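You operate a simulated robot arm through the tools that you are given. There is no shell and no other tool.

Carry out the task below with a simulated robot arm. There is one attempt and no reset: what you move stays moved.

## Task
Park the clip in its holder, set both stops as the card says and slide the carriage to each.
Fine: brake on first; the yarn stays in disc and eye; end at the grey stop.

The check looks at the end state, three seconds after you hand in, the way a careful person would. Anything else that was tipped, shoved, dropped, spilled or broken makes it a failure.

## Robot
A 7-joint arm with a two-finger parallel gripper, fixed in place. Base frame: the origin is at the foot of the arm, x ahead of it, y to its left, z up; the work surface is at about z = 780. Units: mm, rad, N and s.
With the tool pointing down near the work surface it reaches from about 220 to 740 mm from the base axis. Its first joint turns from -2.897 to 2.897 rad. Payload 1.57 kg.
The TCP is the grasp point between the finger pads, 30 mm short of the fingertips. In the tool frame z runs along the fingers and y along their closing line. Largest opening 110 mm; finger width 24, thickness 12; the body of the gripper, 48 by 112 mm, starts 78 mm behind the TCP.
Orientation is told as [roll, pitch, yaw] about the base's x, y, z axes, in that order, counted from this pose: with the fingers straight down and closing along the base's y, the tool's x points along the base's -x, its y along +y and its z along -z.

## Interface
- The arm moves only by the tool send_rows. Its argument "rows" is a list of rows, each a list of 3 entries, a list of its own where there are three numbers: the shift along the tool's x, y, z in mm, then the turn, a rotation vector about the tool's x, y, z in rad, then the gripper command, from -1 (shut) to 1 (fully open), values between in proportion. In form: [[[x, y, z], [rx, ry, rz], gripper], ...]. A call has 1 to 20 rows; each row is the pose to reach, as a shift and turn from the pose commanded when the call began, along the tool's axes at that moment. Rows are played at 5 a second. More than 50 mm and 0.15 rad between two rows, or a gripper value outside its range, and nothing of the call is played. Where a pose cannot be reached the arm comes as near as it can. A force on the tool above 40 N (or 10 N above the force at the start of the call, whichever is more), or a blocked arm, ends the call early, and 0.2 s more pass. Each finger travels about 45 mm/s and halts on what it meets, pressing with about 43 N; the grip force reading is that of the motor and also rises with nothing between the fingers. The clock runs only during rows and for 0.2 s after the last one: add rows that repeat a pose to give the fingers time. The reply holds the time, the measured pose of the TCP, the force on the tool along the base axes, the opening and the grip force, in the units named above and with some noise, with the torque about the TCP (base axes, N m) and any sound that the robot's microphone picked up.
- Cameras (640 x 400 px; columns grow to the right, rows downward): "scene" is fixed at [399.7, 650.6, 1404.3]; the picture's right is [-0.96, -0.29, 0.00], its down [-0.18, 0.61, -0.77] and it looks along [0.23, -0.74, -0.63] (base axes); focal length 275 px, centre (320, 200). "wrist" rides on the gripper at [70, 16, -141] in the tool frame; the picture's right is [-0.23, 0.97, 0.00], its down [-0.86, -0.20, -0.48] and it looks along [-0.47, -0.11, 0.88] (tool axes); focal length 222 px, centre (320, 200). There is no depth. A picture from a camera that has moved, and an enlarged one, comes with that camera's place and axes in the base frame and with its lens.
- grab_frame(camera): a new picture of that camera. The clock stands still meanwhile.
- move_column(by): slides the trunk up (or, below 0, down) by that many mm; the arm rides with it, the base frame stays. It gives what a move gives, with no picture.
- zoom(camera, box): a new picture of the part [left, top, right, bottom] of that camera's present view, enlarged. The clock stands still meanwhile.
- hand_in(): hands the job in; it is judged then, once.

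Places have to be worked out from the pictures, the camera data and where the tool is seen. Open the gripper and draw the arm clear of the work before you hand the job in, unless the task says otherwise.

The tools are called after "Call:" as name(argument=value, ...) on one line, values as JSON. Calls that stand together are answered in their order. send_rows: Moves the arm, as the interface text tells. Its arguments: {"type":"object","properties":{"rows":{"type":"array","items":{"type":"array"}}},"required":["rows"]} The other tools are called the same way: move_column (by) slides the trunk up or down; grab_frame (camera) takes a picture; zoom (camera, box) takes an enlarged picture of a part of a camera's view; hand_in () hands the job in.

At the start:

```text
time: 0.0
ee_pos: [466.2, 144.5, 1153.9]
orientation: [0.0, -0.001, -0.001]
ft_force: [-0.2, 0.3, 0.3]
ft_torque: [0.02, 0.0, 0.0]
grip_width: 109.9
gripper_force: 0.1
trunk travel left (down, up): [-500.0, 90.0]
```

scene: 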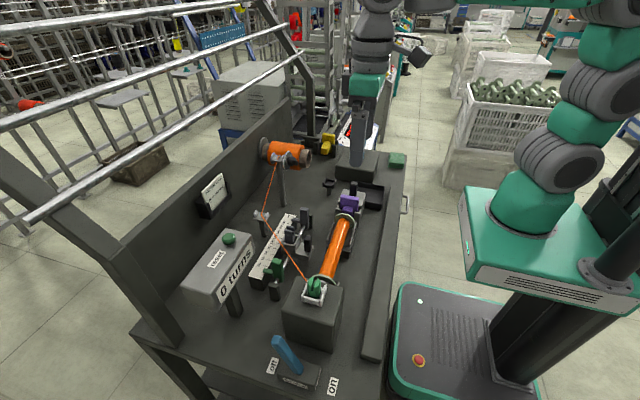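
wrist: 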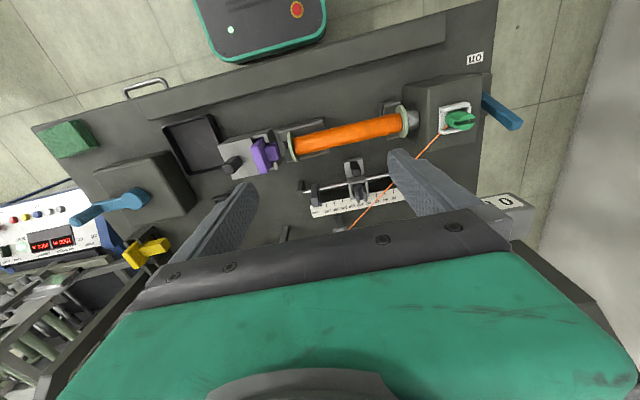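

I'll start by looking closely at the scene from both cameras before moving anything.

Call:
zoom(camera="scene", box=[160, 120, 420, 290])

Call:
zoom(camera="scene", box=[230, 190, 370, 310])

Call:
zoom(camera="scene", box=[170, 160, 260, 240])

Call:
zoom(camera="wrist", box=[210, 60, 530, 250])

Call:
zoom(camera="scene", box=[240, 310, 400, 400])

Call:
zoom(camera="scene", box=[300, 90, 420, 220])

```text
2.35 times, centred on (290, 205) of scene
camera zoom: at [399.7, 650.6, 1404.3], right [-0.96, -0.29, 0.0], down [-0.18, 0.61, -0.77], along [0.23, -0.74, -0.63], focal length 648 px, centre (391, 188)
```

zoom: 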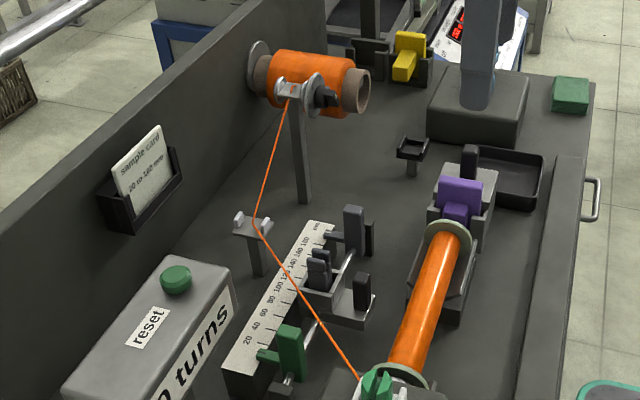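

```text
3.33 times, centred on (300, 250) of scene
camera zoom: at [399.7, 650.6, 1404.3], right [-0.96, -0.29, 0.0], down [-0.18, 0.61, -0.77], along [0.23, -0.74, -0.63], focal length 918 px, centre (387, 33)
```

zoom: 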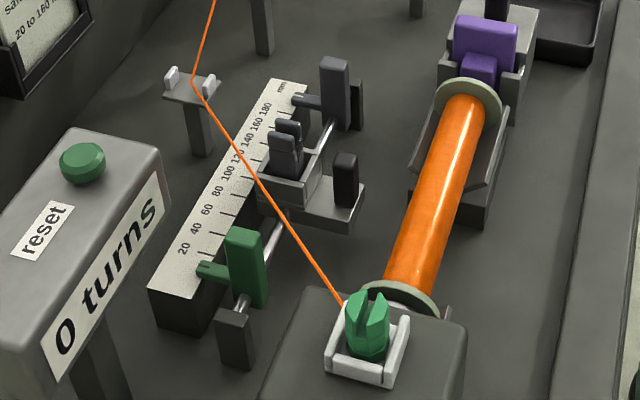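

```text
5.00 times, centred on (215, 200) of scene
camera zoom: at [399.7, 650.6, 1404.3], right [-0.96, -0.29, 0.0], down [-0.18, 0.61, -0.77], along [0.23, -0.74, -0.63], focal length 1376 px, centre (845, 200)
```

zoom: 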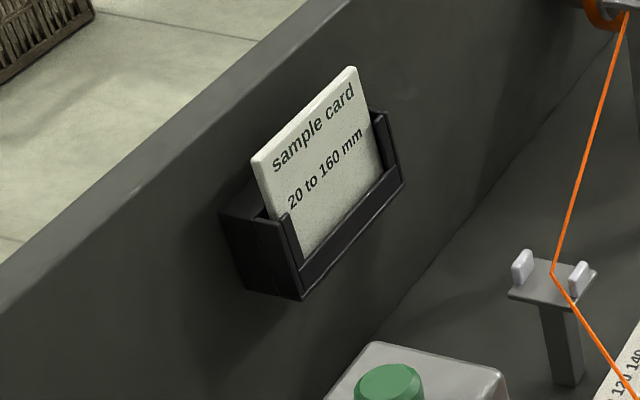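

```text
2.00 times, centred on (370, 155) of wrist
camera zoom: at [395.7, 160.8, 1296.0], right [0.23, 0.97, 0.0], down [0.86, -0.2, 0.48], along [0.47, -0.11, -0.88], focal length 444 px, centre (220, 290)
```

zoom: 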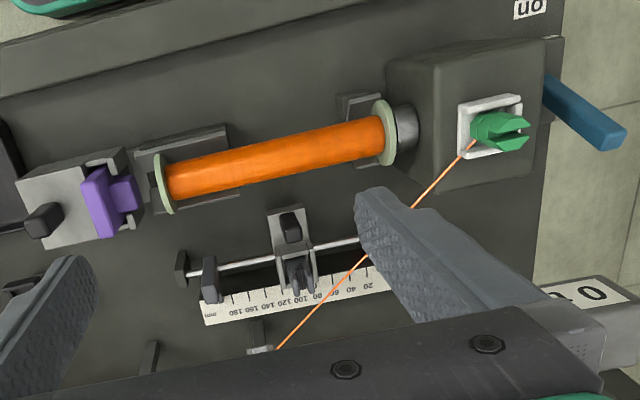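

```text
4.00 times, centred on (320, 355) of scene
camera zoom: at [399.7, 650.6, 1404.3], right [-0.96, -0.29, 0.0], down [-0.18, 0.61, -0.77], along [0.23, -0.74, -0.63], focal length 1101 px, centre (320, -420)
```

zoom: 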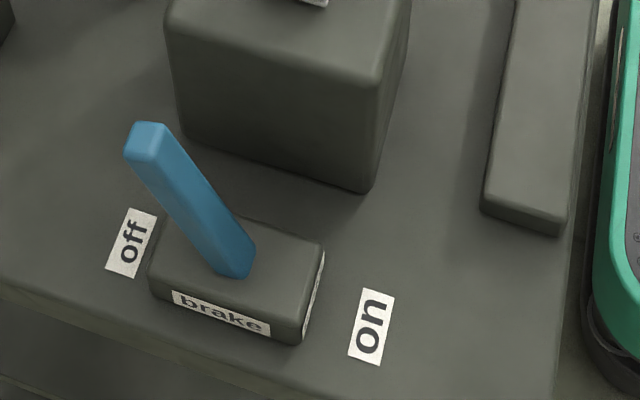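

```text
3.08 times, centred on (360, 155) of scene
camera zoom: at [399.7, 650.6, 1404.3], right [-0.96, -0.29, 0.0], down [-0.18, 0.61, -0.77], along [0.23, -0.74, -0.63], focal length 847 px, centre (197, 338)
```

zoom: 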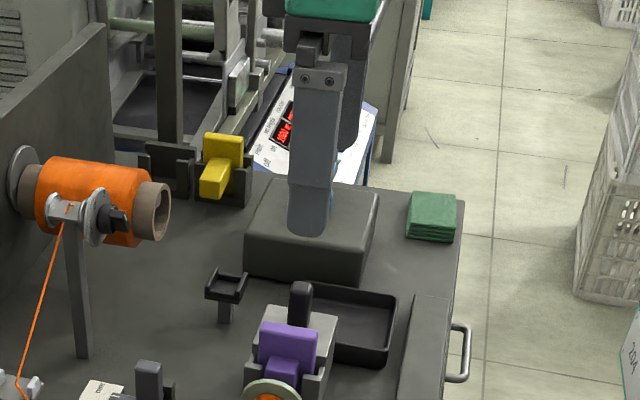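

The card reads "20 to 160 mm". The brake lever (blue) leans to "off" near (543,467,905), and the yarn ends at a green clip on the headstock near (505,358,930). I'll move the wrist camera over the headstock side, staying high, to see these better.

Call:
send_rows(rows=[[[10, 40, 0], [0, 0, 0], 1], [[20, 80, 5], [0, 0, 0], 1], [[30, 120, 10], [0, 0, 0], 1], [[40, 160, 15], [0, 0, 0], 1], [[40, 180, 20], [0, 0, 0], 1]])

Call:
grab_frame(camera="wrist")

```text
time: 1.2
ee_pos: [425.1, 325.2, 1133.3]
orientation: [-0.001, 0.0, 0.0]
ft_force: [0.2, 0.5, -0.2]
ft_torque: [-0.02, 0.01, 0.0]
grip_width: 110.2
gripper_force: 0.0
trunk travel left (down, up): [-500.0, 90.0]
```

```text
taken
camera wrist: at [355.0, 341.4, 1275.1], right [0.23, 0.97, 0.0], down [0.85, -0.2, 0.48], along [0.47, -0.11, -0.88], focal length 222 px, centre (320, 200)
```

wrist: 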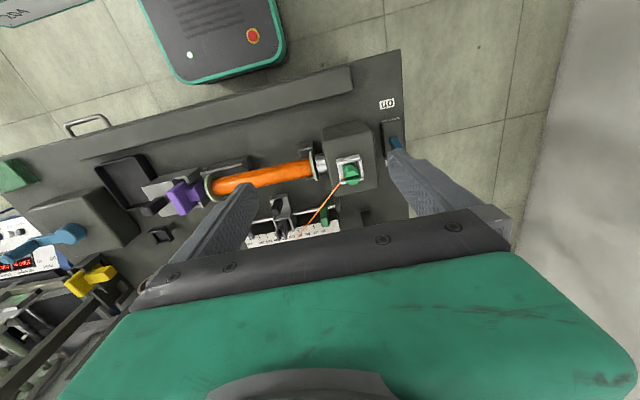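

The headstock is now in view above the fingers. I'll enlarge the clip, the carriage and the tailstock area.

Call:
zoom(camera="wrist", box=[300, 110, 420, 220])

Call:
zoom(camera="wrist", box=[220, 170, 370, 260])

Call:
zoom(camera="wrist", box=[60, 140, 230, 270])

Call:
zoom(camera="scene", box=[290, 265, 340, 310])

Call:
zoom(camera="scene", box=[240, 130, 320, 230])

```text
3.64 times, centred on (360, 165) of wrist
camera zoom: at [355.0, 341.4, 1275.1], right [0.23, 0.97, 0.0], down [0.85, -0.2, 0.48], along [0.47, -0.11, -0.88], focal length 808 px, centre (174, 327)
```

zoom: 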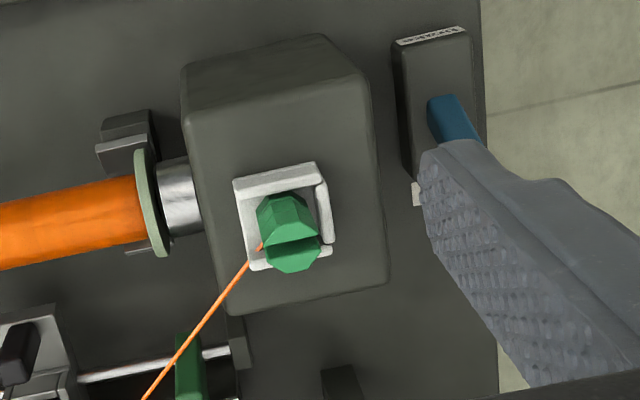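

```text
4.27 times, centred on (295, 215) of wrist
camera zoom: at [355.0, 341.4, 1275.1], right [0.23, 0.97, 0.0], down [0.85, -0.2, 0.48], along [0.47, -0.11, -0.88], focal length 948 px, centre (427, 136)
```

zoom: 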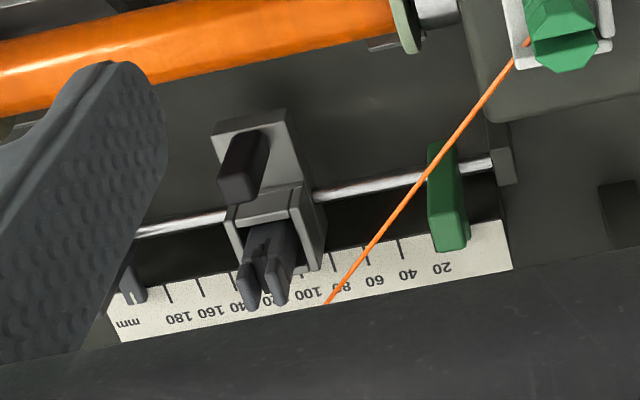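

```text
3.08 times, centred on (145, 205) of wrist
camera zoom: at [355.0, 341.4, 1275.1], right [0.23, 0.97, 0.0], down [0.85, -0.2, 0.48], along [0.47, -0.11, -0.88], focal length 684 px, centre (858, 185)
```

zoom: 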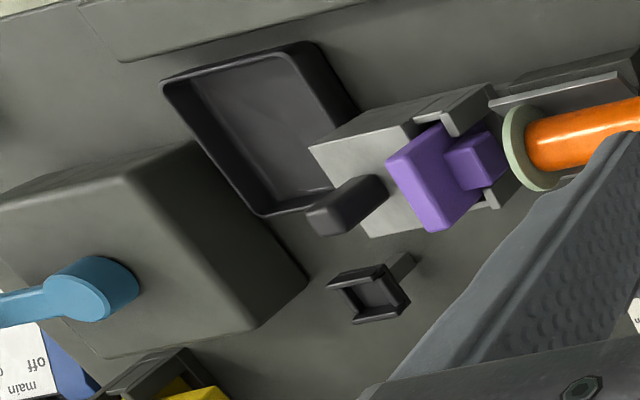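

```text
8.89 times, centred on (315, 288) of scene
camera zoom: at [399.7, 650.6, 1404.3], right [-0.96, -0.29, 0.0], down [-0.18, 0.61, -0.77], along [0.23, -0.74, -0.63], focal length 2447 px, centre (364, -578)
```

zoom: 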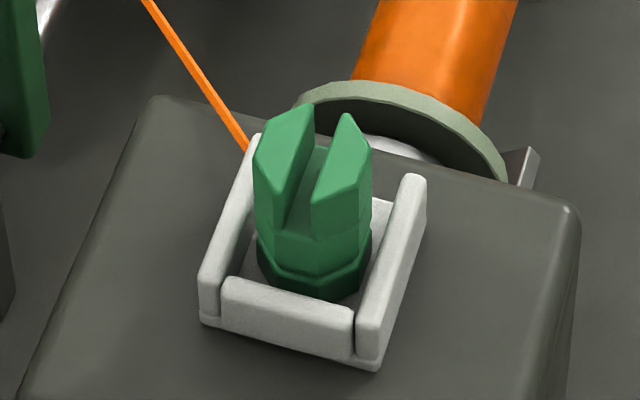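

```text
4.00 times, centred on (280, 180) of scene
camera zoom: at [399.7, 650.6, 1404.3], right [-0.96, -0.29, 0.0], down [-0.18, 0.61, -0.77], along [0.23, -0.74, -0.63], focal length 1101 px, centre (480, 280)
```

zoom: 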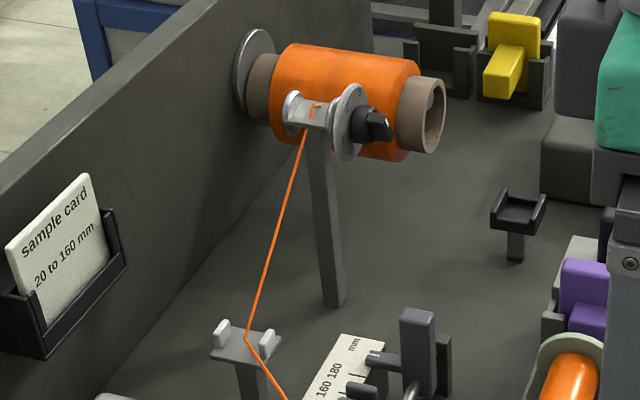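

There are several candidates for "clip" and "holder": the green jawed piece carrying the yarn end, the purple and yellow blocks, the white tray and the black post cradle. I'll move the camera over the tailstock end to tell them apart.

Call:
send_rows(rows=[[[0, -50, -5], [0, 0, 0], 1], [[0, -100, -10], [0, 0, 0], 1], [[0, -150, -10], [0, 0, 0], 1], [[0, -200, -10], [0, 0, 0], 1], [[0, -250, -10], [0, 0, 0], 1], [[0, -300, -10], [0, 0, 0], 1], [[0, -350, -10], [0, 0, 0], 1], [[0, -400, -10], [0, 0, 0], 1]])

Call:
grab_frame(camera="wrist")

Call:
grab_frame(camera="scene")

```text
refused: row 1 steps farther than a row can; nothing moved
```

```text
taken
camera wrist: at [355.0, 341.4, 1275.1], right [0.23, 0.97, 0.0], down [0.85, -0.2, 0.48], along [0.47, -0.11, -0.88], focal length 222 px, centre (320, 200)
```

wrist: 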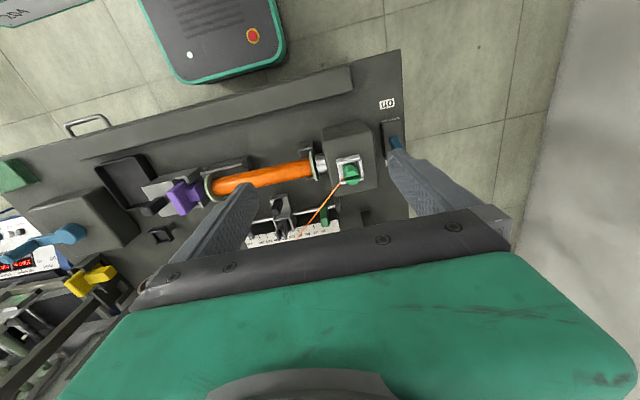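

```text
taken
```

scene: 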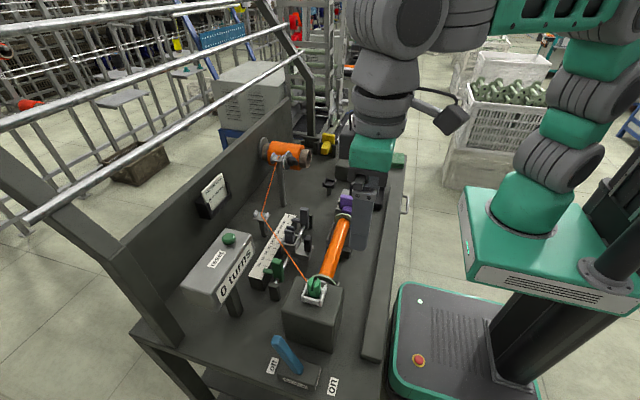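

The step was too long; I'll redo it with 45 mm steps.

Call:
send_rows(rows=[[[0, -45, 0], [0, 0, 0], 1], [[0, -90, 0], [0, 0, 0], 1], [[0, -135, 0], [0, 0, 0], 1], [[0, -180, 0], [0, 0, 0], 1], [[0, -225, 0], [0, 0, 0], 1], [[0, -270, 0], [0, 0, 0], 1], [[0, -315, 0], [0, 0, 0], 1], [[0, -360, 0], [0, 0, 0], 1], [[0, -380, 0], [0, 0, 0], 1]])

Call:
grab_frame(camera="wrist")

Call:
grab_frame(camera="scene")

Call:
zoom(camera="wrist", box=[160, 100, 480, 300])

```text
time: 3.2
ee_pos: [425.6, -55.0, 1134.9]
orientation: [0.0, 0.0, -0.001]
ft_force: [0.0, -0.4, 0.3]
ft_torque: [0.01, 0.0, -0.01]
grip_width: 109.9
gripper_force: 0.2
trunk travel left (down, up): [-500.0, 90.0]
```

```text
taken
camera wrist: at [355.5, -38.9, 1276.4], right [0.23, 0.97, 0.0], down [0.86, -0.2, 0.48], along [0.47, -0.11, -0.88], focal length 222 px, centre (320, 200)
```

wrist: 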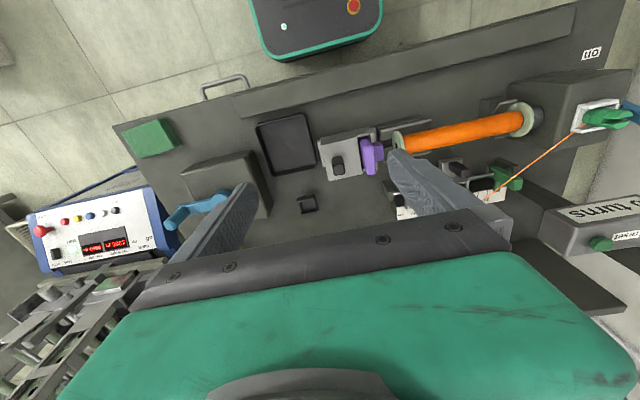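

```text
taken
```

scene: 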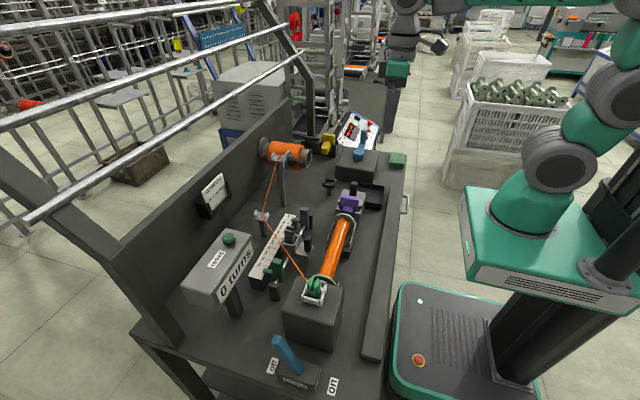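

```text
2.00 times, centred on (320, 200) of wrist
camera zoom: at [355.5, -38.9, 1276.4], right [0.23, 0.97, 0.0], down [0.86, -0.2, 0.48], along [0.47, -0.11, -0.88], focal length 444 px, centre (320, 200)
```

zoom: 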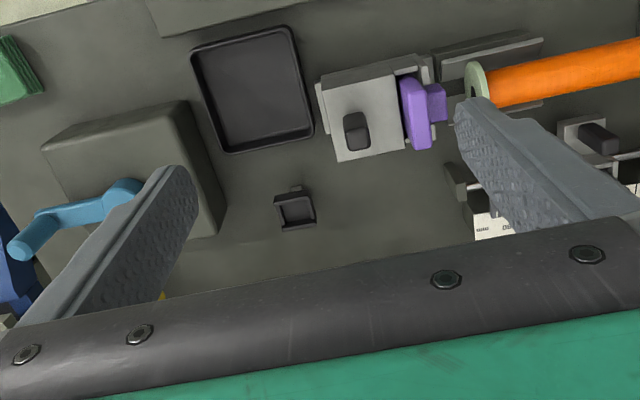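

The arm is out of the scene camera's way now, so I'll enlarge the far end, the black cradle and the yellow rack.

Call:
zoom(camera="scene", box=[300, 110, 420, 210])

Call:
zoom(camera="scene", box=[310, 165, 360, 205])

Call:
zoom(camera="scene", box=[250, 195, 330, 260])

Call:
zoom(camera="scene", box=[255, 250, 305, 300])

Call:
zoom(camera="wrist", box=[280, 180, 340, 220])

```text
4.00 times, centred on (360, 160) of scene
camera zoom: at [399.7, 650.6, 1404.3], right [-0.96, -0.29, 0.0], down [-0.18, 0.61, -0.77], along [0.23, -0.74, -0.63], focal length 1101 px, centre (160, 360)
```

zoom: 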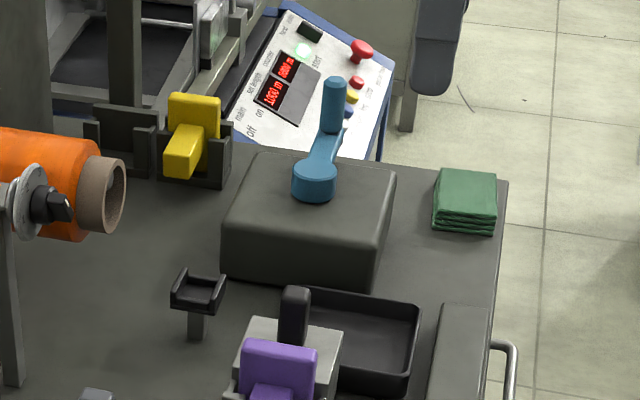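

```text
10.00 times, centred on (335, 185) of scene
camera zoom: at [399.7, 650.6, 1404.3], right [-0.96, -0.29, 0.0], down [-0.18, 0.61, -0.77], along [0.23, -0.74, -0.63], focal length 2752 px, centre (170, 350)
```

zoom: 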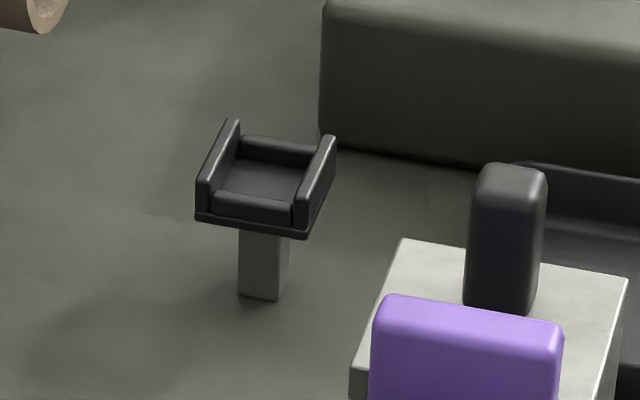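

```text
6.15 times, centred on (290, 228) of scene
camera zoom: at [399.7, 650.6, 1404.3], right [-0.96, -0.29, 0.0], down [-0.18, 0.61, -0.77], along [0.23, -0.74, -0.63], focal length 1694 px, centre (505, 31)
```

zoom: 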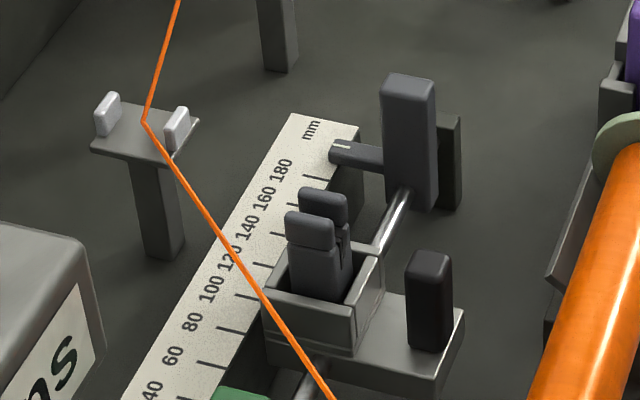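

```text
8.00 times, centred on (280, 275) of scene
camera zoom: at [399.7, 650.6, 1404.3], right [-0.96, -0.29, 0.0], down [-0.18, 0.61, -0.77], along [0.23, -0.74, -0.63], focal length 2202 px, centre (640, -400)
```

zoom: 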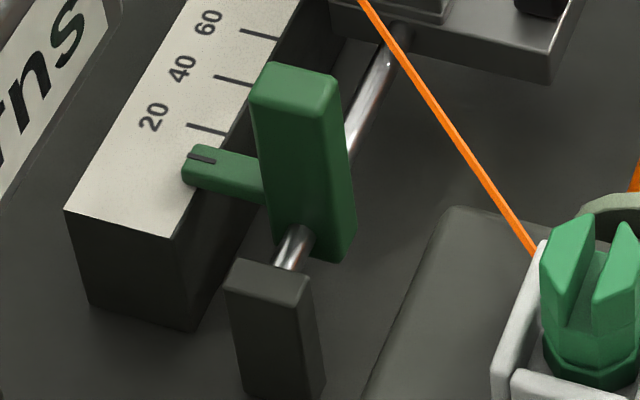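

```text
10.00 times, centred on (310, 200) of wrist
camera zoom: at [355.5, -38.9, 1276.4], right [0.23, 0.97, 0.0], down [0.86, -0.2, 0.48], along [0.47, -0.11, -0.88], focal length 2221 px, centre (420, 200)
```

zoom: 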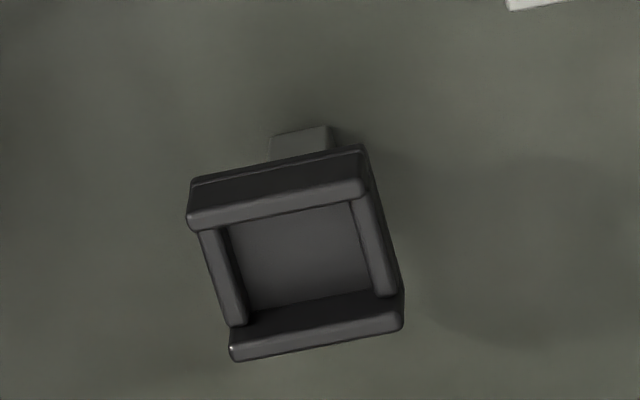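

The green piece carries the yarn end and sits in a white tray on the headstock. The empty black tray on a post near (605,-130,825) has the same shape, so I take that as the clip's parking holder. Everything looks axis-aligned. The brake comes first, so I'll move over it for a close view.

Call:
send_rows(rows=[[[0, 45, 5], [0, 0, 0], 1], [[0, 90, 10], [0, 0, 0], 1], [[0, 135, 15], [0, 0, 0], 1], [[0, 180, 20], [0, 0, 0], 1], [[0, 225, 25], [0, 0, 0], 1], [[0, 270, 30], [0, 0, 0], 1], [[0, 315, 35], [0, 0, 0], 1], [[0, 360, 40], [0, 0, 0], 1], [[0, 405, 45], [0, 0, 0], 1], [[0, 450, 50], [0, 0, 0], 1], [[0, 495, 50], [0, 0, 0], 1], [[-20, 530, 50], [0, 0, 0], 1], [[-20, 530, 50], [0, 0, 0], 1]])

Call:
grab_frame(camera="wrist")

Call:
zoom(camera="wrist", box=[220, 60, 420, 240])

Call:
grab_frame(camera="scene")

```text
time: 6.0
ee_pos: [444.7, 477.4, 1083.4]
orientation: [0.0, 0.0, 0.001]
ft_force: [-0.1, 0.6, -0.1]
ft_torque: [0.0, -0.01, 0.0]
grip_width: 109.9
gripper_force: 0.1
trunk travel left (down, up): [-500.0, 90.0]
```

```text
taken
camera wrist: at [375.0, 493.7, 1224.2], right [0.23, 0.97, 0.0], down [0.86, -0.2, 0.48], along [0.47, -0.11, -0.88], focal length 222 px, centre (320, 200)
```

wrist: 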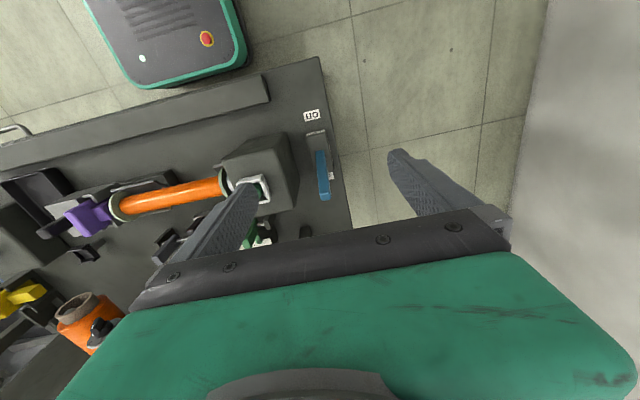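

```text
2.22 times, centred on (320, 150) of wrist
camera zoom: at [375.0, 493.7, 1224.2], right [0.23, 0.97, 0.0], down [0.86, -0.2, 0.48], along [0.47, -0.11, -0.88], focal length 494 px, centre (320, 311)
```

zoom: 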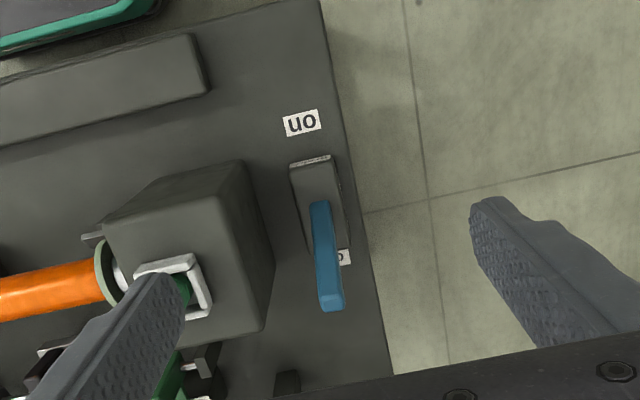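

```text
taken
```

scene: 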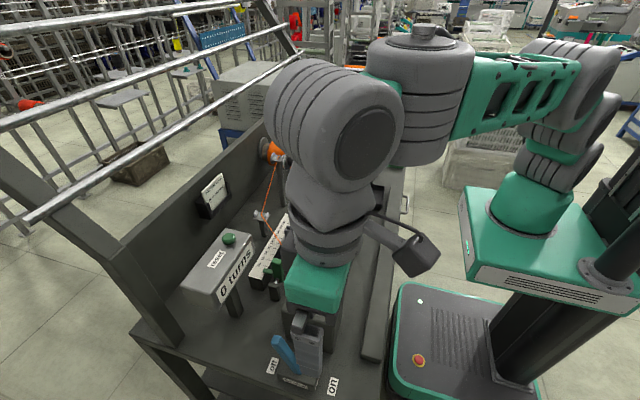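

Triangulating from both cameras puts the brake lever pivot near (495,464,805) and its tip near (540,463,905), leaning towards "off" (+x). I'll close the fingers, go to the +x side of the lever and stay above it for a check.

Call:
send_rows(rows=[[[-40, -5, 20], [0, 0, 0], -1], [[-80, -10, 40], [0, 0, 0], -1], [[-122, -14, 60], [0, 0, 0], -1], [[-122, -14, 80], [0, 0, 0], -1], [[-122, -14, 80], [0, 0, 0], -1], [[-122, -14, 80], [0, 0, 0], -1]])

Call:
grab_frame(camera="wrist")

Call:
zoom(camera="scene", box=[220, 250, 380, 400])

```text
time: 7.4
ee_pos: [556.1, 451.4, 1004.5]
orientation: [-0.001, 0.0, 0.0]
ft_force: [-0.4, 0.5, -0.6]
ft_torque: [0.01, -0.03, 0.04]
grip_width: 0.0
gripper_force: 7.9
out of reach, approached as far as the arm can: row 3, 4, 5, 6
trunk travel left (down, up): [-500.0, 90.0]
```

```text
taken
camera wrist: at [486.5, 468.4, 1145.8], right [0.23, 0.97, 0.0], down [0.85, -0.2, 0.48], along [0.47, -0.11, -0.88], focal length 222 px, centre (320, 200)
```

wrist: 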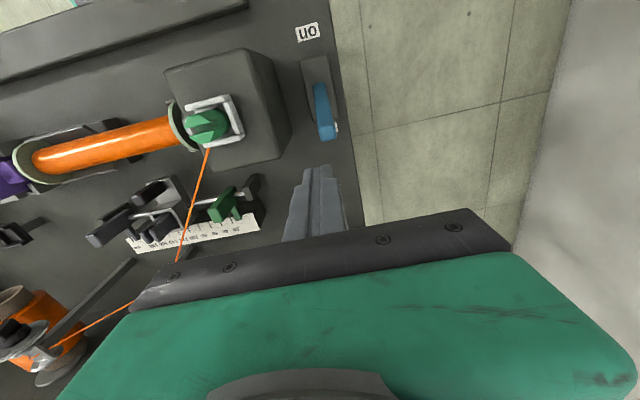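

```text
2.67 times, centred on (300, 325) of scene
camera zoom: at [399.7, 650.6, 1404.3], right [-0.96, -0.29, 0.0], down [-0.18, 0.61, -0.77], along [0.23, -0.74, -0.63], focal length 734 px, centre (373, -133)
```

zoom: 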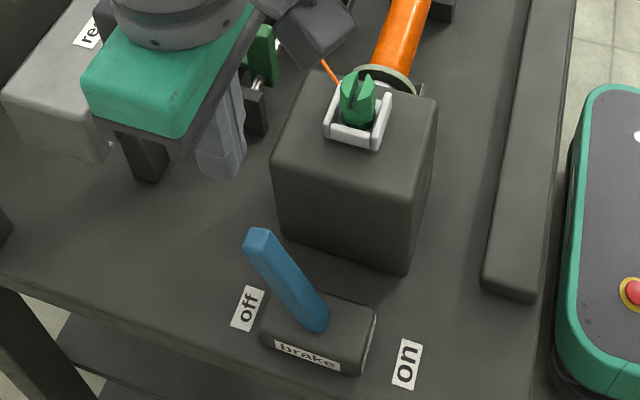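

This spot is just out of reach, since the arm stopped at (556,451). I'll straddle and grip the lever instead at about (529,463,880), where the radius is smaller. First I'll move above it with the fingers half open and check the pose.

Call:
send_rows(rows=[[[27, 8, 0], [0, 0, 0], 0], [[27, 12, 0], [0, 0, 0], 0], [[27, 12, 0], [0, 0, 0], 0], [[27, 12, 0], [0, 0, 0], 0]])

Call:
grab_frame(camera="wrist")

```text
time: 8.4
ee_pos: [527.0, 465.3, 1004.9]
orientation: [0.0, 0.0, 0.0]
ft_force: [-0.6, 0.0, -0.1]
ft_torque: [-0.01, 0.04, -0.01]
grip_width: 55.2
gripper_force: 0.0
trunk travel left (down, up): [-500.0, 90.0]
```

```text
taken
camera wrist: at [458.1, 480.9, 1145.8], right [0.23, 0.97, 0.0], down [0.86, -0.2, 0.48], along [0.47, -0.11, -0.88], focal length 222 px, centre (320, 200)
```

wrist: 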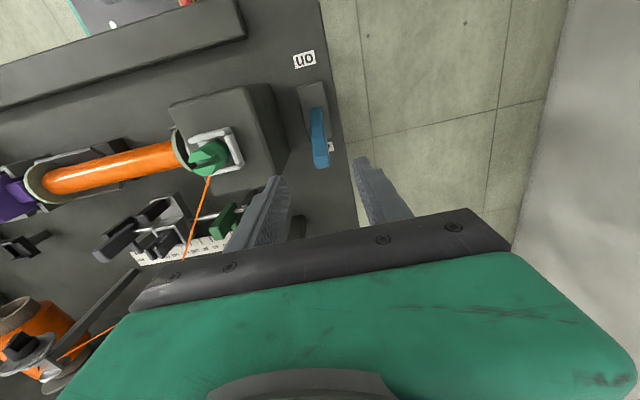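

The lever sits between the fingers in y. I'll descend to about z=882 to straddle it.

Call:
send_rows(rows=[[[0, -1, 30], [0, 0, 0], 0], [[0, -1, 60], [0, 0, 0], 0], [[0, -1, 90], [0, 0, 0], 0], [[0, -1, 110], [0, 0, 0], 0], [[0, -1, 122], [0, 0, 0], 0], [[0, -1, 122], [0, 0, 0], 0]])

Call:
grab_frame(camera="wrist")

Call:
zoom(camera="scene", box=[220, 250, 380, 400])

```text
time: 9.8
ee_pos: [527.8, 461.4, 882.3]
orientation: [-0.001, 0.0, 0.0]
ft_force: [0.0, 0.8, -1.1]
ft_torque: [-0.01, -0.01, 0.01]
grip_width: 55.0
gripper_force: 0.1
trunk travel left (down, up): [-500.0, 90.0]
```

```text
taken
camera wrist: at [459.1, 478.0, 1023.8], right [0.23, 0.97, 0.0], down [0.86, -0.2, 0.48], along [0.47, -0.11, -0.88], focal length 222 px, centre (320, 200)
```

wrist: 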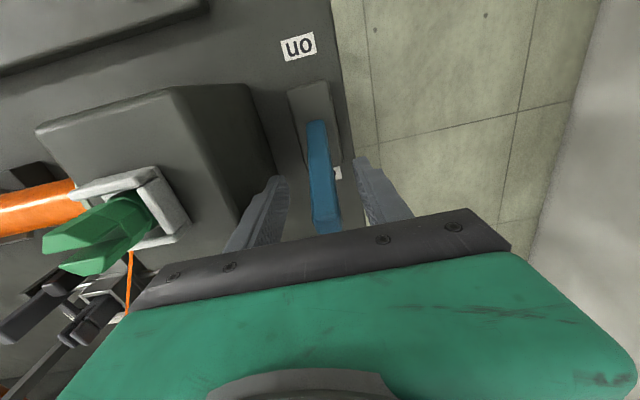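

```text
2.67 times, centred on (300, 325) of scene
camera zoom: at [399.7, 650.6, 1404.3], right [-0.96, -0.29, 0.0], down [-0.18, 0.61, -0.77], along [0.23, -0.74, -0.63], focal length 734 px, centre (373, -133)
```

zoom: 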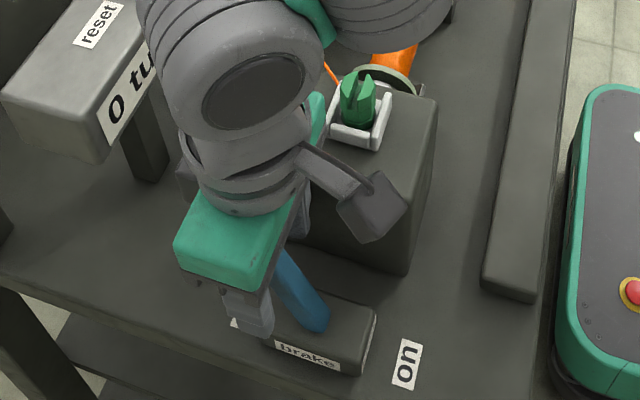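

The lever is between the fingers, so I'll close on it.

Call:
send_rows(rows=[[[0, 0, 0], [0, 0, 0], -1], [[0, 0, 0], [0, 0, 0], -1], [[0, 0, 0], [0, 0, 0], -1], [[0, 0, 0], [0, 0, 0], -1], [[0, 0, 0], [0, 0, 0], -1]])

```text
time: 11.0
ee_pos: [528.2, 465.0, 882.3]
orientation: [0.0, -0.002, 0.002]
ft_force: [-1.4, 28.0, -2.1]
ft_torque: [0.67, 0.17, -0.45]
grip_width: 17.8
gripper_force: 32.6
trunk travel left (down, up): [-500.0, 90.0]
```

The lever is gripped at about 18 mm wide. The sideways 28 N suggests I'm about 3 mm off centre, so I'll ease that in y and swing the lever over the arc to the "on" side.

Call:
send_rows(rows=[[[0, 3, 0], [0, 0, 0], -1], [[5.5, 3.5, -2], [0, 0, 0], -1], [[11, 3.5, -3.8], [0, 0, 0], -1], [[16.5, 3.5, -5], [0, 0, 0], -1], [[22.6, 3.5, -6.1], [0, 0, 0], -1], [[32.8, 3.5, -6.7], [0, 0, 0], -1], [[43, 3.5, -6.1], [0, 0, 0], -1], [[54.5, 3.5, -3.8], [0, 0, 0], -1], [[60, 3.5, -2], [0, 0, 0], -1], [[65.6, 3.5, 0], [0, 0, 0], -1]])

Call:
grab_frame(camera="wrist")

Call:
zoom(camera="scene", box=[220, 250, 380, 400])

```text
time: 13.2
ee_pos: [463.5, 464.8, 884.3]
orientation: [-0.001, 0.003, 0.0]
ft_force: [10.3, -10.7, 1.6]
ft_torque: [0.13, -0.99, -0.1]
grip_width: 17.8
gripper_force: 33.1
trunk travel left (down, up): [-500.0, 90.0]
```

```text
taken
camera wrist: at [393.9, 481.3, 1026.5], right [0.23, 0.97, 0.0], down [0.86, -0.2, 0.48], along [0.46, -0.11, -0.88], focal length 222 px, centre (320, 200)
```

wrist: 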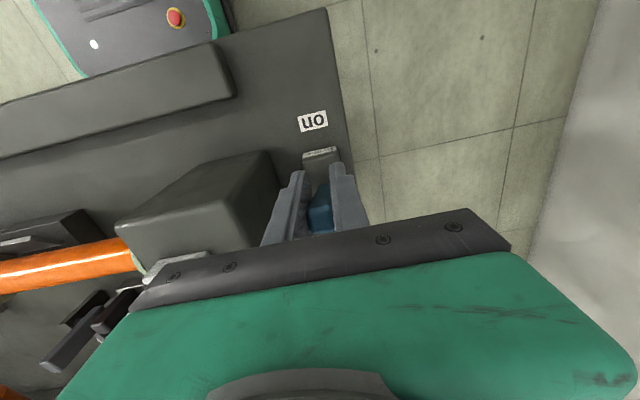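

```text
2.67 times, centred on (300, 325) of scene
camera zoom: at [399.7, 650.6, 1404.3], right [-0.96, -0.29, 0.0], down [-0.18, 0.61, -0.77], along [0.23, -0.74, -0.63], focal length 734 px, centre (373, -133)
```

zoom: 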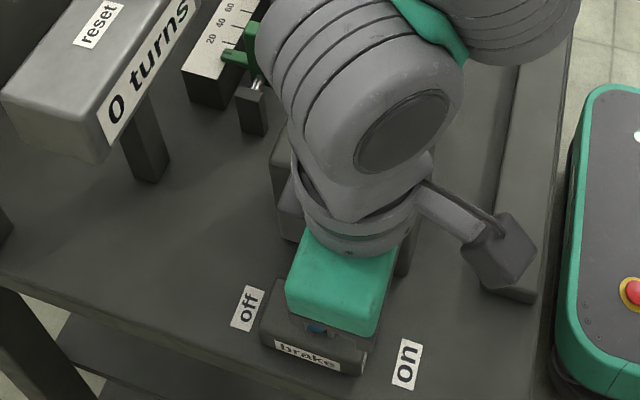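

The lever has swung across and the force in x is now 10 N. I'll push a few mm further to feel for the end stop.

Call:
send_rows(rows=[[[2, 0, 1], [0, 0, 0], -1], [[4, 0, 2], [0, 0, 0], -1], [[6, 0, 3], [0, 0, 0], -1]])

```text
time: 14.0
ee_pos: [458.8, 464.4, 882.9]
orientation: [0.003, -0.001, 0.0]
ft_force: [12.4, -10.1, 12.6]
ft_torque: [-0.93, -0.59, -0.13]
grip_width: 17.5
gripper_force: 31.9
trunk travel left (down, up): [-500.0, 90.0]
```

The lever still gives, with force near 12 N. I'll go a little further along the arc.

Call:
send_rows(rows=[[[3, 0, 2], [0, 0, 0], -1], [[6, 0, 4], [0, 0, 0], -1], [[6, 0, 4], [0, 0, 0], -1]])

```text
time: 14.8
ee_pos: [451.2, 465.2, 877.7]
orientation: [0.005, -0.001, -0.002]
ft_force: [25.4, -5.1, 18.1]
ft_torque: [-0.59, -0.01, -0.17]
grip_width: 17.8
gripper_force: 32.5
trunk travel left (down, up): [-500.0, 90.0]
```

The force has risen to 25 N, so this is probably the end stop. I'll open, lift away and look at where the lever rests.

Call:
send_rows(rows=[[[-3, 0, 0], [0, 0, 0], -0.3], [[-3, 0, 0], [0, 0, 0], -0.3], [[-3, 0, -30], [0, 0, 0], -0.3], [[-3, 0, -70], [0, 0, 0], -0.3], [[-3, 0, -110], [0, 0, 0], -0.3], [[27, -40, -130], [0, 0, 0], 0], [[57, -70, -150], [0, 0, 0], 0]])

Call:
grab_frame(camera="wrist")

Call:
zoom(camera="scene", box=[220, 250, 380, 400])

```text
refused: row 6 steps farther than a row can; nothing moved
```

```text
taken
camera wrist: at [382.5, 481.0, 1020.0], right [0.23, 0.97, 0.0], down [0.85, -0.2, 0.48], along [0.47, -0.11, -0.88], focal length 222 px, centre (320, 200)
```

wrist: 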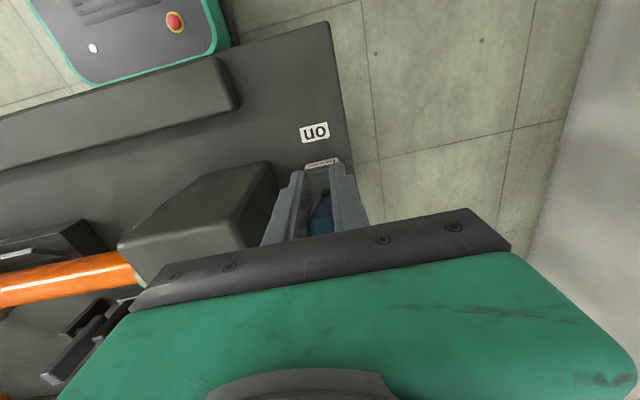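

```text
2.67 times, centred on (300, 325) of scene
camera zoom: at [399.7, 650.6, 1404.3], right [-0.96, -0.29, 0.0], down [-0.18, 0.61, -0.77], along [0.23, -0.74, -0.63], focal length 734 px, centre (373, -133)
```

zoom: 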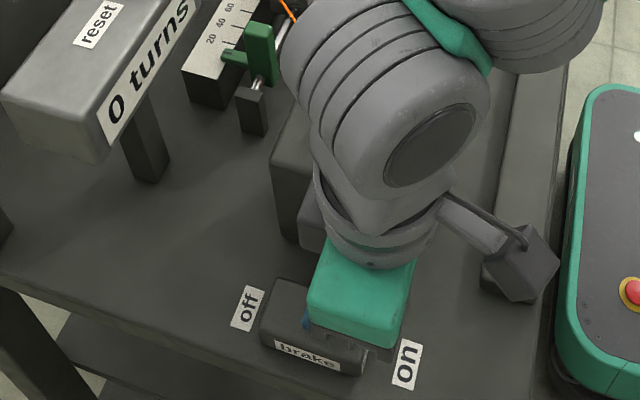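

One step was too long. I'll release and lift with smaller steps.

Call:
send_rows(rows=[[[-2, 0, 0], [0, 0, 0], -0.4], [[-2, 0, 0], [0, 0, 0], -0.4], [[-2, 0, -30], [0, 0, 0], -0.4], [[-2, 0, -70], [0, 0, 0], -0.4], [[-2, 0, -110], [0, 0, 0], -0.4], [[20, -25, -130], [0, 0, 0], 0], [[42, -50, -150], [0, 0, 0], 0]])

Call:
grab_frame(camera="wrist")

Call:
zoom(camera="scene", box=[220, 250, 380, 400])

```text
time: 16.4
ee_pos: [407.6, 417.9, 1026.7]
orientation: [-0.001, 0.001, -0.002]
ft_force: [-0.1, -0.1, -0.1]
ft_torque: [0.01, -0.02, 0.0]
grip_width: 55.1
gripper_force: 0.0
trunk travel left (down, up): [-500.0, 90.0]
```

```text
taken
camera wrist: at [338.7, 433.9, 1168.5], right [0.23, 0.97, 0.0], down [0.86, -0.2, 0.48], along [0.47, -0.11, -0.88], focal length 222 px, centre (320, 200)
```

wrist: 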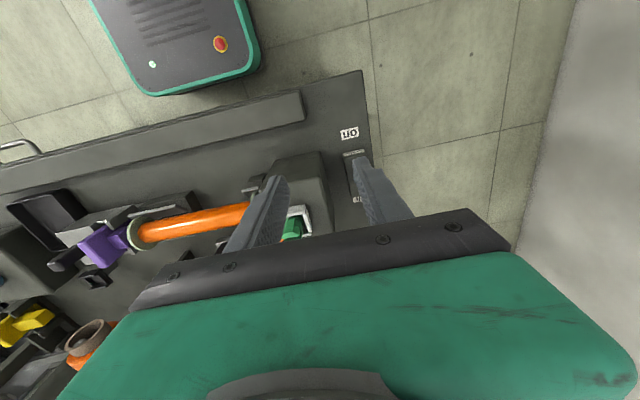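

```text
2.67 times, centred on (300, 325) of scene
camera zoom: at [399.7, 650.6, 1404.3], right [-0.96, -0.29, 0.0], down [-0.18, 0.61, -0.77], along [0.23, -0.74, -0.63], focal length 734 px, centre (373, -133)
```

zoom: 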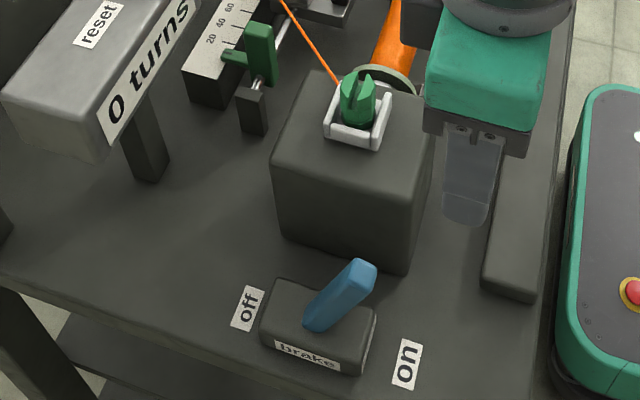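

The lever now leans towards "on", but I want to be sure it's fully over. I'll close the fingers and push it from the +x side until I feel a firm stop.

Call:
send_rows(rows=[[[-35, 15, 0], [0, 0, 0], -1], [[-70, 30, 0], [0, 0, 0], -1], [[-105, 45, 0], [0, 0, 0], -1], [[-117, 47, 0], [0, 0, 0], -1], [[-117, 47, 0], [0, 0, 0], -1]])

Call:
grab_frame(camera="wrist")

```text
time: 17.6
ee_pos: [525.0, 462.6, 1025.8]
orientation: [0.001, 0.001, 0.001]
ft_force: [0.1, 0.6, -0.2]
ft_torque: [0.0, 0.0, 0.0]
grip_width: 0.1
gripper_force: 21.3
trunk travel left (down, up): [-500.0, 90.0]
```

```text
taken
camera wrist: at [455.6, 479.3, 1167.5], right [0.23, 0.97, 0.0], down [0.86, -0.2, 0.48], along [0.47, -0.11, -0.88], focal length 222 px, centre (320, 200)
```

wrist: 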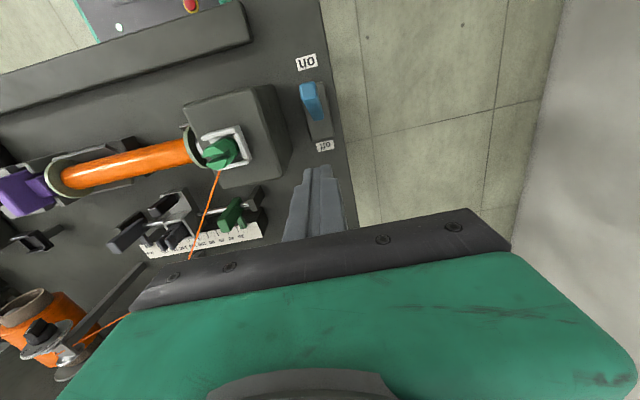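

The lever tip is near x≈461, on the "on" side. I'll descend behind it and push gently in -x.

Call:
send_rows(rows=[[[0, 2, 40], [0, 0, 0], -1], [[0, 2, 80], [0, 0, 0], -1], [[0, 2, 120], [0, 0, 0], -1], [[0, 2, 135], [0, 0, 0], -1], [[10, 2, 135], [0, 0, 0], -1], [[18, 2, 135], [0, 0, 0], -1], [[24, 2, 135], [0, 0, 0], -1], [[28, 2, 135], [0, 0, 0], -1], [[32, 2, 135], [0, 0, 0], -1]])

```text
time: 19.7
ee_pos: [500.0, 465.9, 896.4]
orientation: [0.015, -0.014, -0.011]
ft_force: [27.1, -7.8, 1.7]
ft_torque: [-0.28, -0.82, 0.1]
grip_width: 0.0
gripper_force: 21.4
trunk travel left (down, up): [-500.0, 90.0]
stopped in row 9: the force on the tool passed its limit at 42 N (the readings are from after the stop); the commanded pose is now the measured one
```

A firm stop at 42 N means the brake is fully on. I'll back off, rise and move above the headstock to inspect the clip.

Call:
send_rows(rows=[[[-10, 0, 0], [0, 0, 0], -1], [[-20, 0, -10], [0, 0, 0], -1], [[-20, 0, -50], [0, 0, 0], -1], [[-20, 0, -95], [0, 0, 0], 0], [[-10, -35, -115], [0, 0, 0], 0], [[0, -70, -130], [0, 0, 0], 0], [[0, -105, -130], [0, 0, 0], 0], [[0, -105, -130], [0, 0, 0], 0]])

Call:
grab_frame(camera="wrist")

Call:
zoom(camera="wrist", box=[260, 100, 400, 200])

Call:
grab_frame(camera="scene")

```text
time: 21.5
ee_pos: [496.2, 358.2, 1024.1]
orientation: [0.01, -0.009, -0.002]
ft_force: [-0.6, -0.3, -0.4]
ft_torque: [0.03, 0.0, -0.02]
grip_width: 55.1
gripper_force: 0.0
trunk travel left (down, up): [-500.0, 90.0]
```

```text
taken
camera wrist: at [425.7, 374.1, 1165.0], right [0.23, 0.97, 0.01], down [0.85, -0.21, 0.48], along [0.47, -0.1, -0.87], focal length 222 px, centre (320, 200)
```

wrist: 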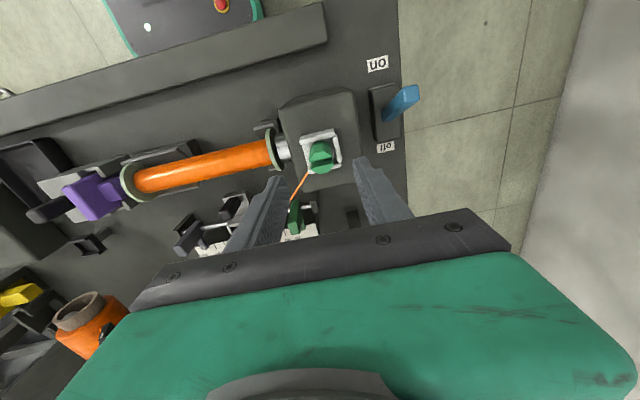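

```text
4.00 times, centred on (330, 150) of wrist
camera zoom: at [425.7, 374.1, 1165.0], right [0.23, 0.97, 0.01], down [0.85, -0.21, 0.48], along [0.47, -0.1, -0.87], focal length 888 px, centre (280, 400)
```

zoom: 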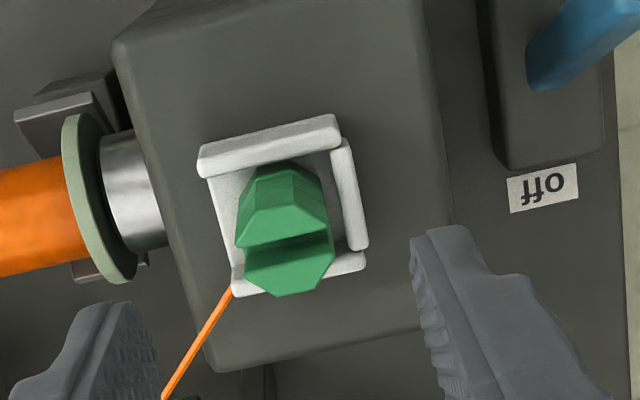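

```text
taken
```

scene: 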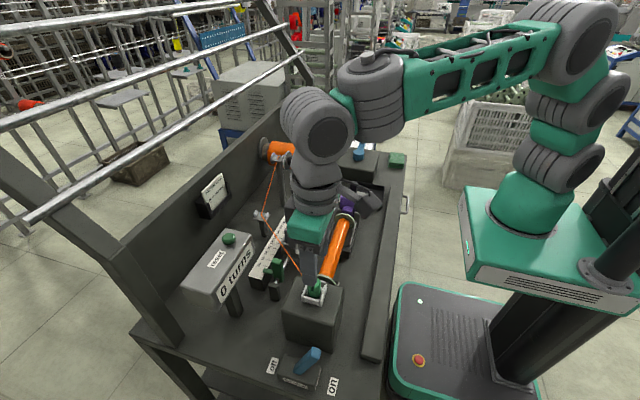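

The brake is on. The clip is an octagonal piece centred near (503,362), z about 908–952, about 27 mm wide, and the yarn leaves it low near the base, z about 917. I'll straighten the tool, centre over it and descend to just above the jaws with the fingers open along y.

Call:
send_rows(rows=[[[-3, 2, 0], [0.01, 0.009, -0.002], 0], [[-6.5, 4, 20], [0.01, 0.009, -0.002], 0], [[-6.5, 4, 38], [0.01, 0.009, -0.002], 0], [[-6.5, 4, 38], [0.01, 0.009, -0.002], 0]])

Call:
grab_frame(camera="wrist")

Call:
zoom(camera="wrist", box=[240, 100, 400, 220])

Call:
zoom(camera="scene", box=[260, 200, 360, 320])

```text
time: 22.5
ee_pos: [501.3, 363.4, 988.2]
orientation: [-0.002, 0.001, -0.002]
ft_force: [-0.7, 0.4, 0.0]
ft_torque: [0.05, 0.02, 0.01]
grip_width: 55.2
gripper_force: 0.1
trunk travel left (down, up): [-500.0, 90.0]
```

```text
taken
camera wrist: at [431.8, 380.3, 1129.4], right [0.23, 0.97, 0.0], down [0.85, -0.2, 0.48], along [0.47, -0.11, -0.88], focal length 222 px, centre (320, 200)
```

wrist: 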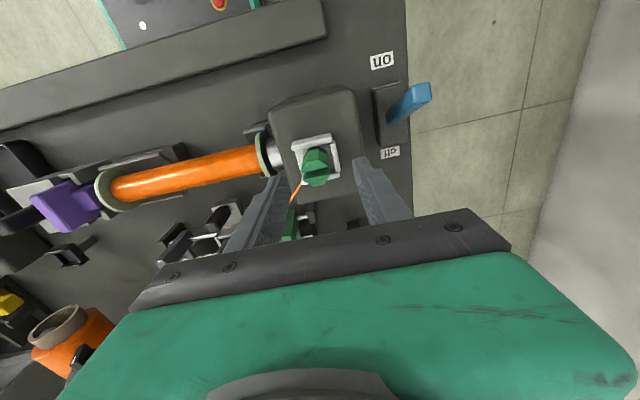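

```text
3.33 times, centred on (320, 160) of wrist
camera zoom: at [431.8, 380.3, 1129.4], right [0.23, 0.97, 0.0], down [0.85, -0.2, 0.48], along [0.47, -0.11, -0.88], focal length 740 px, centre (320, 333)
```

zoom: 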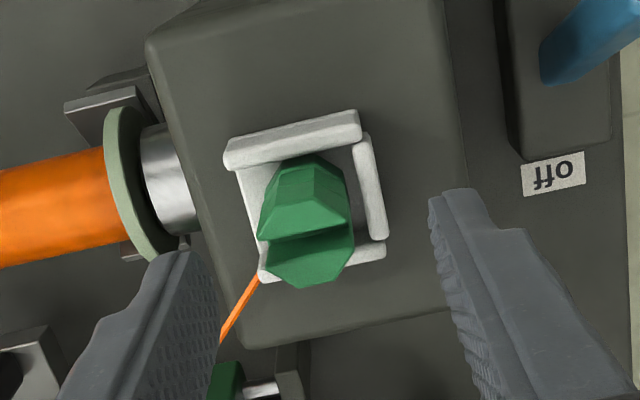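

```text
3.33 times, centred on (310, 260) of scene
camera zoom: at [399.7, 650.6, 1404.3], right [-0.96, -0.29, 0.0], down [-0.18, 0.61, -0.77], along [0.23, -0.74, -0.63], focal length 918 px, centre (353, 0)
```

zoom: 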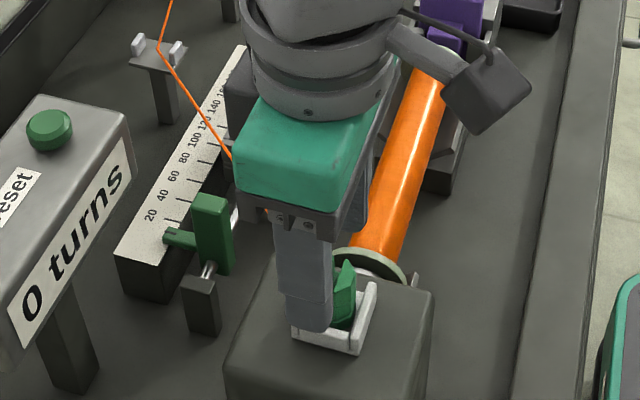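

The clip is centred between the fingers to within about 2 mm. I'll descend 30 mm so the tips sit near z=928, above the tray rims and the yarn exit.

Call:
send_rows(rows=[[[-1.5, -2, 10], [0, 0, 0], 0], [[-1.5, -2, 20], [0, 0, 0], 0], [[-1.5, -2, 30], [0, 0, 0], 0], [[-1.5, -2, 30], [0, 0, 0], 0]])

Call:
zoom(camera="wrist", box=[240, 100, 400, 220])

Call:
zoom(camera="scene", box=[280, 240, 350, 320])

```text
time: 23.5
ee_pos: [501.5, 361.9, 957.0]
orientation: [-0.003, 0.001, -0.001]
ft_force: [-0.5, -0.4, 0.1]
ft_torque: [0.0, 0.02, 0.04]
grip_width: 55.0
gripper_force: 0.0
trunk travel left (down, up): [-500.0, 90.0]
```

```text
3.33 times, centred on (320, 160) of wrist
camera zoom: at [432.1, 378.7, 1099.2], right [0.23, 0.97, 0.0], down [0.85, -0.2, 0.48], along [0.47, -0.11, -0.88], focal length 740 px, centre (320, 333)
```

zoom: 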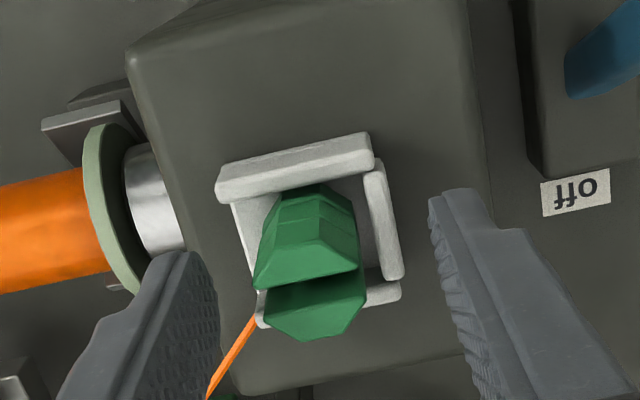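

```text
5.00 times, centred on (315, 280) of scene
camera zoom: at [399.7, 650.6, 1404.3], right [-0.96, -0.29, 0.0], down [-0.18, 0.61, -0.77], along [0.23, -0.74, -0.63], focal length 1376 px, centre (345, -200)
```

zoom: 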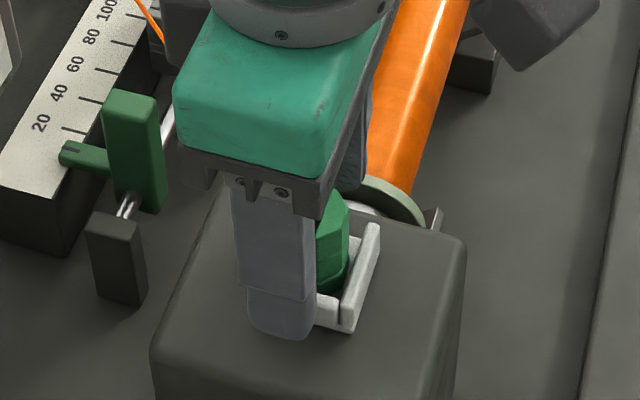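

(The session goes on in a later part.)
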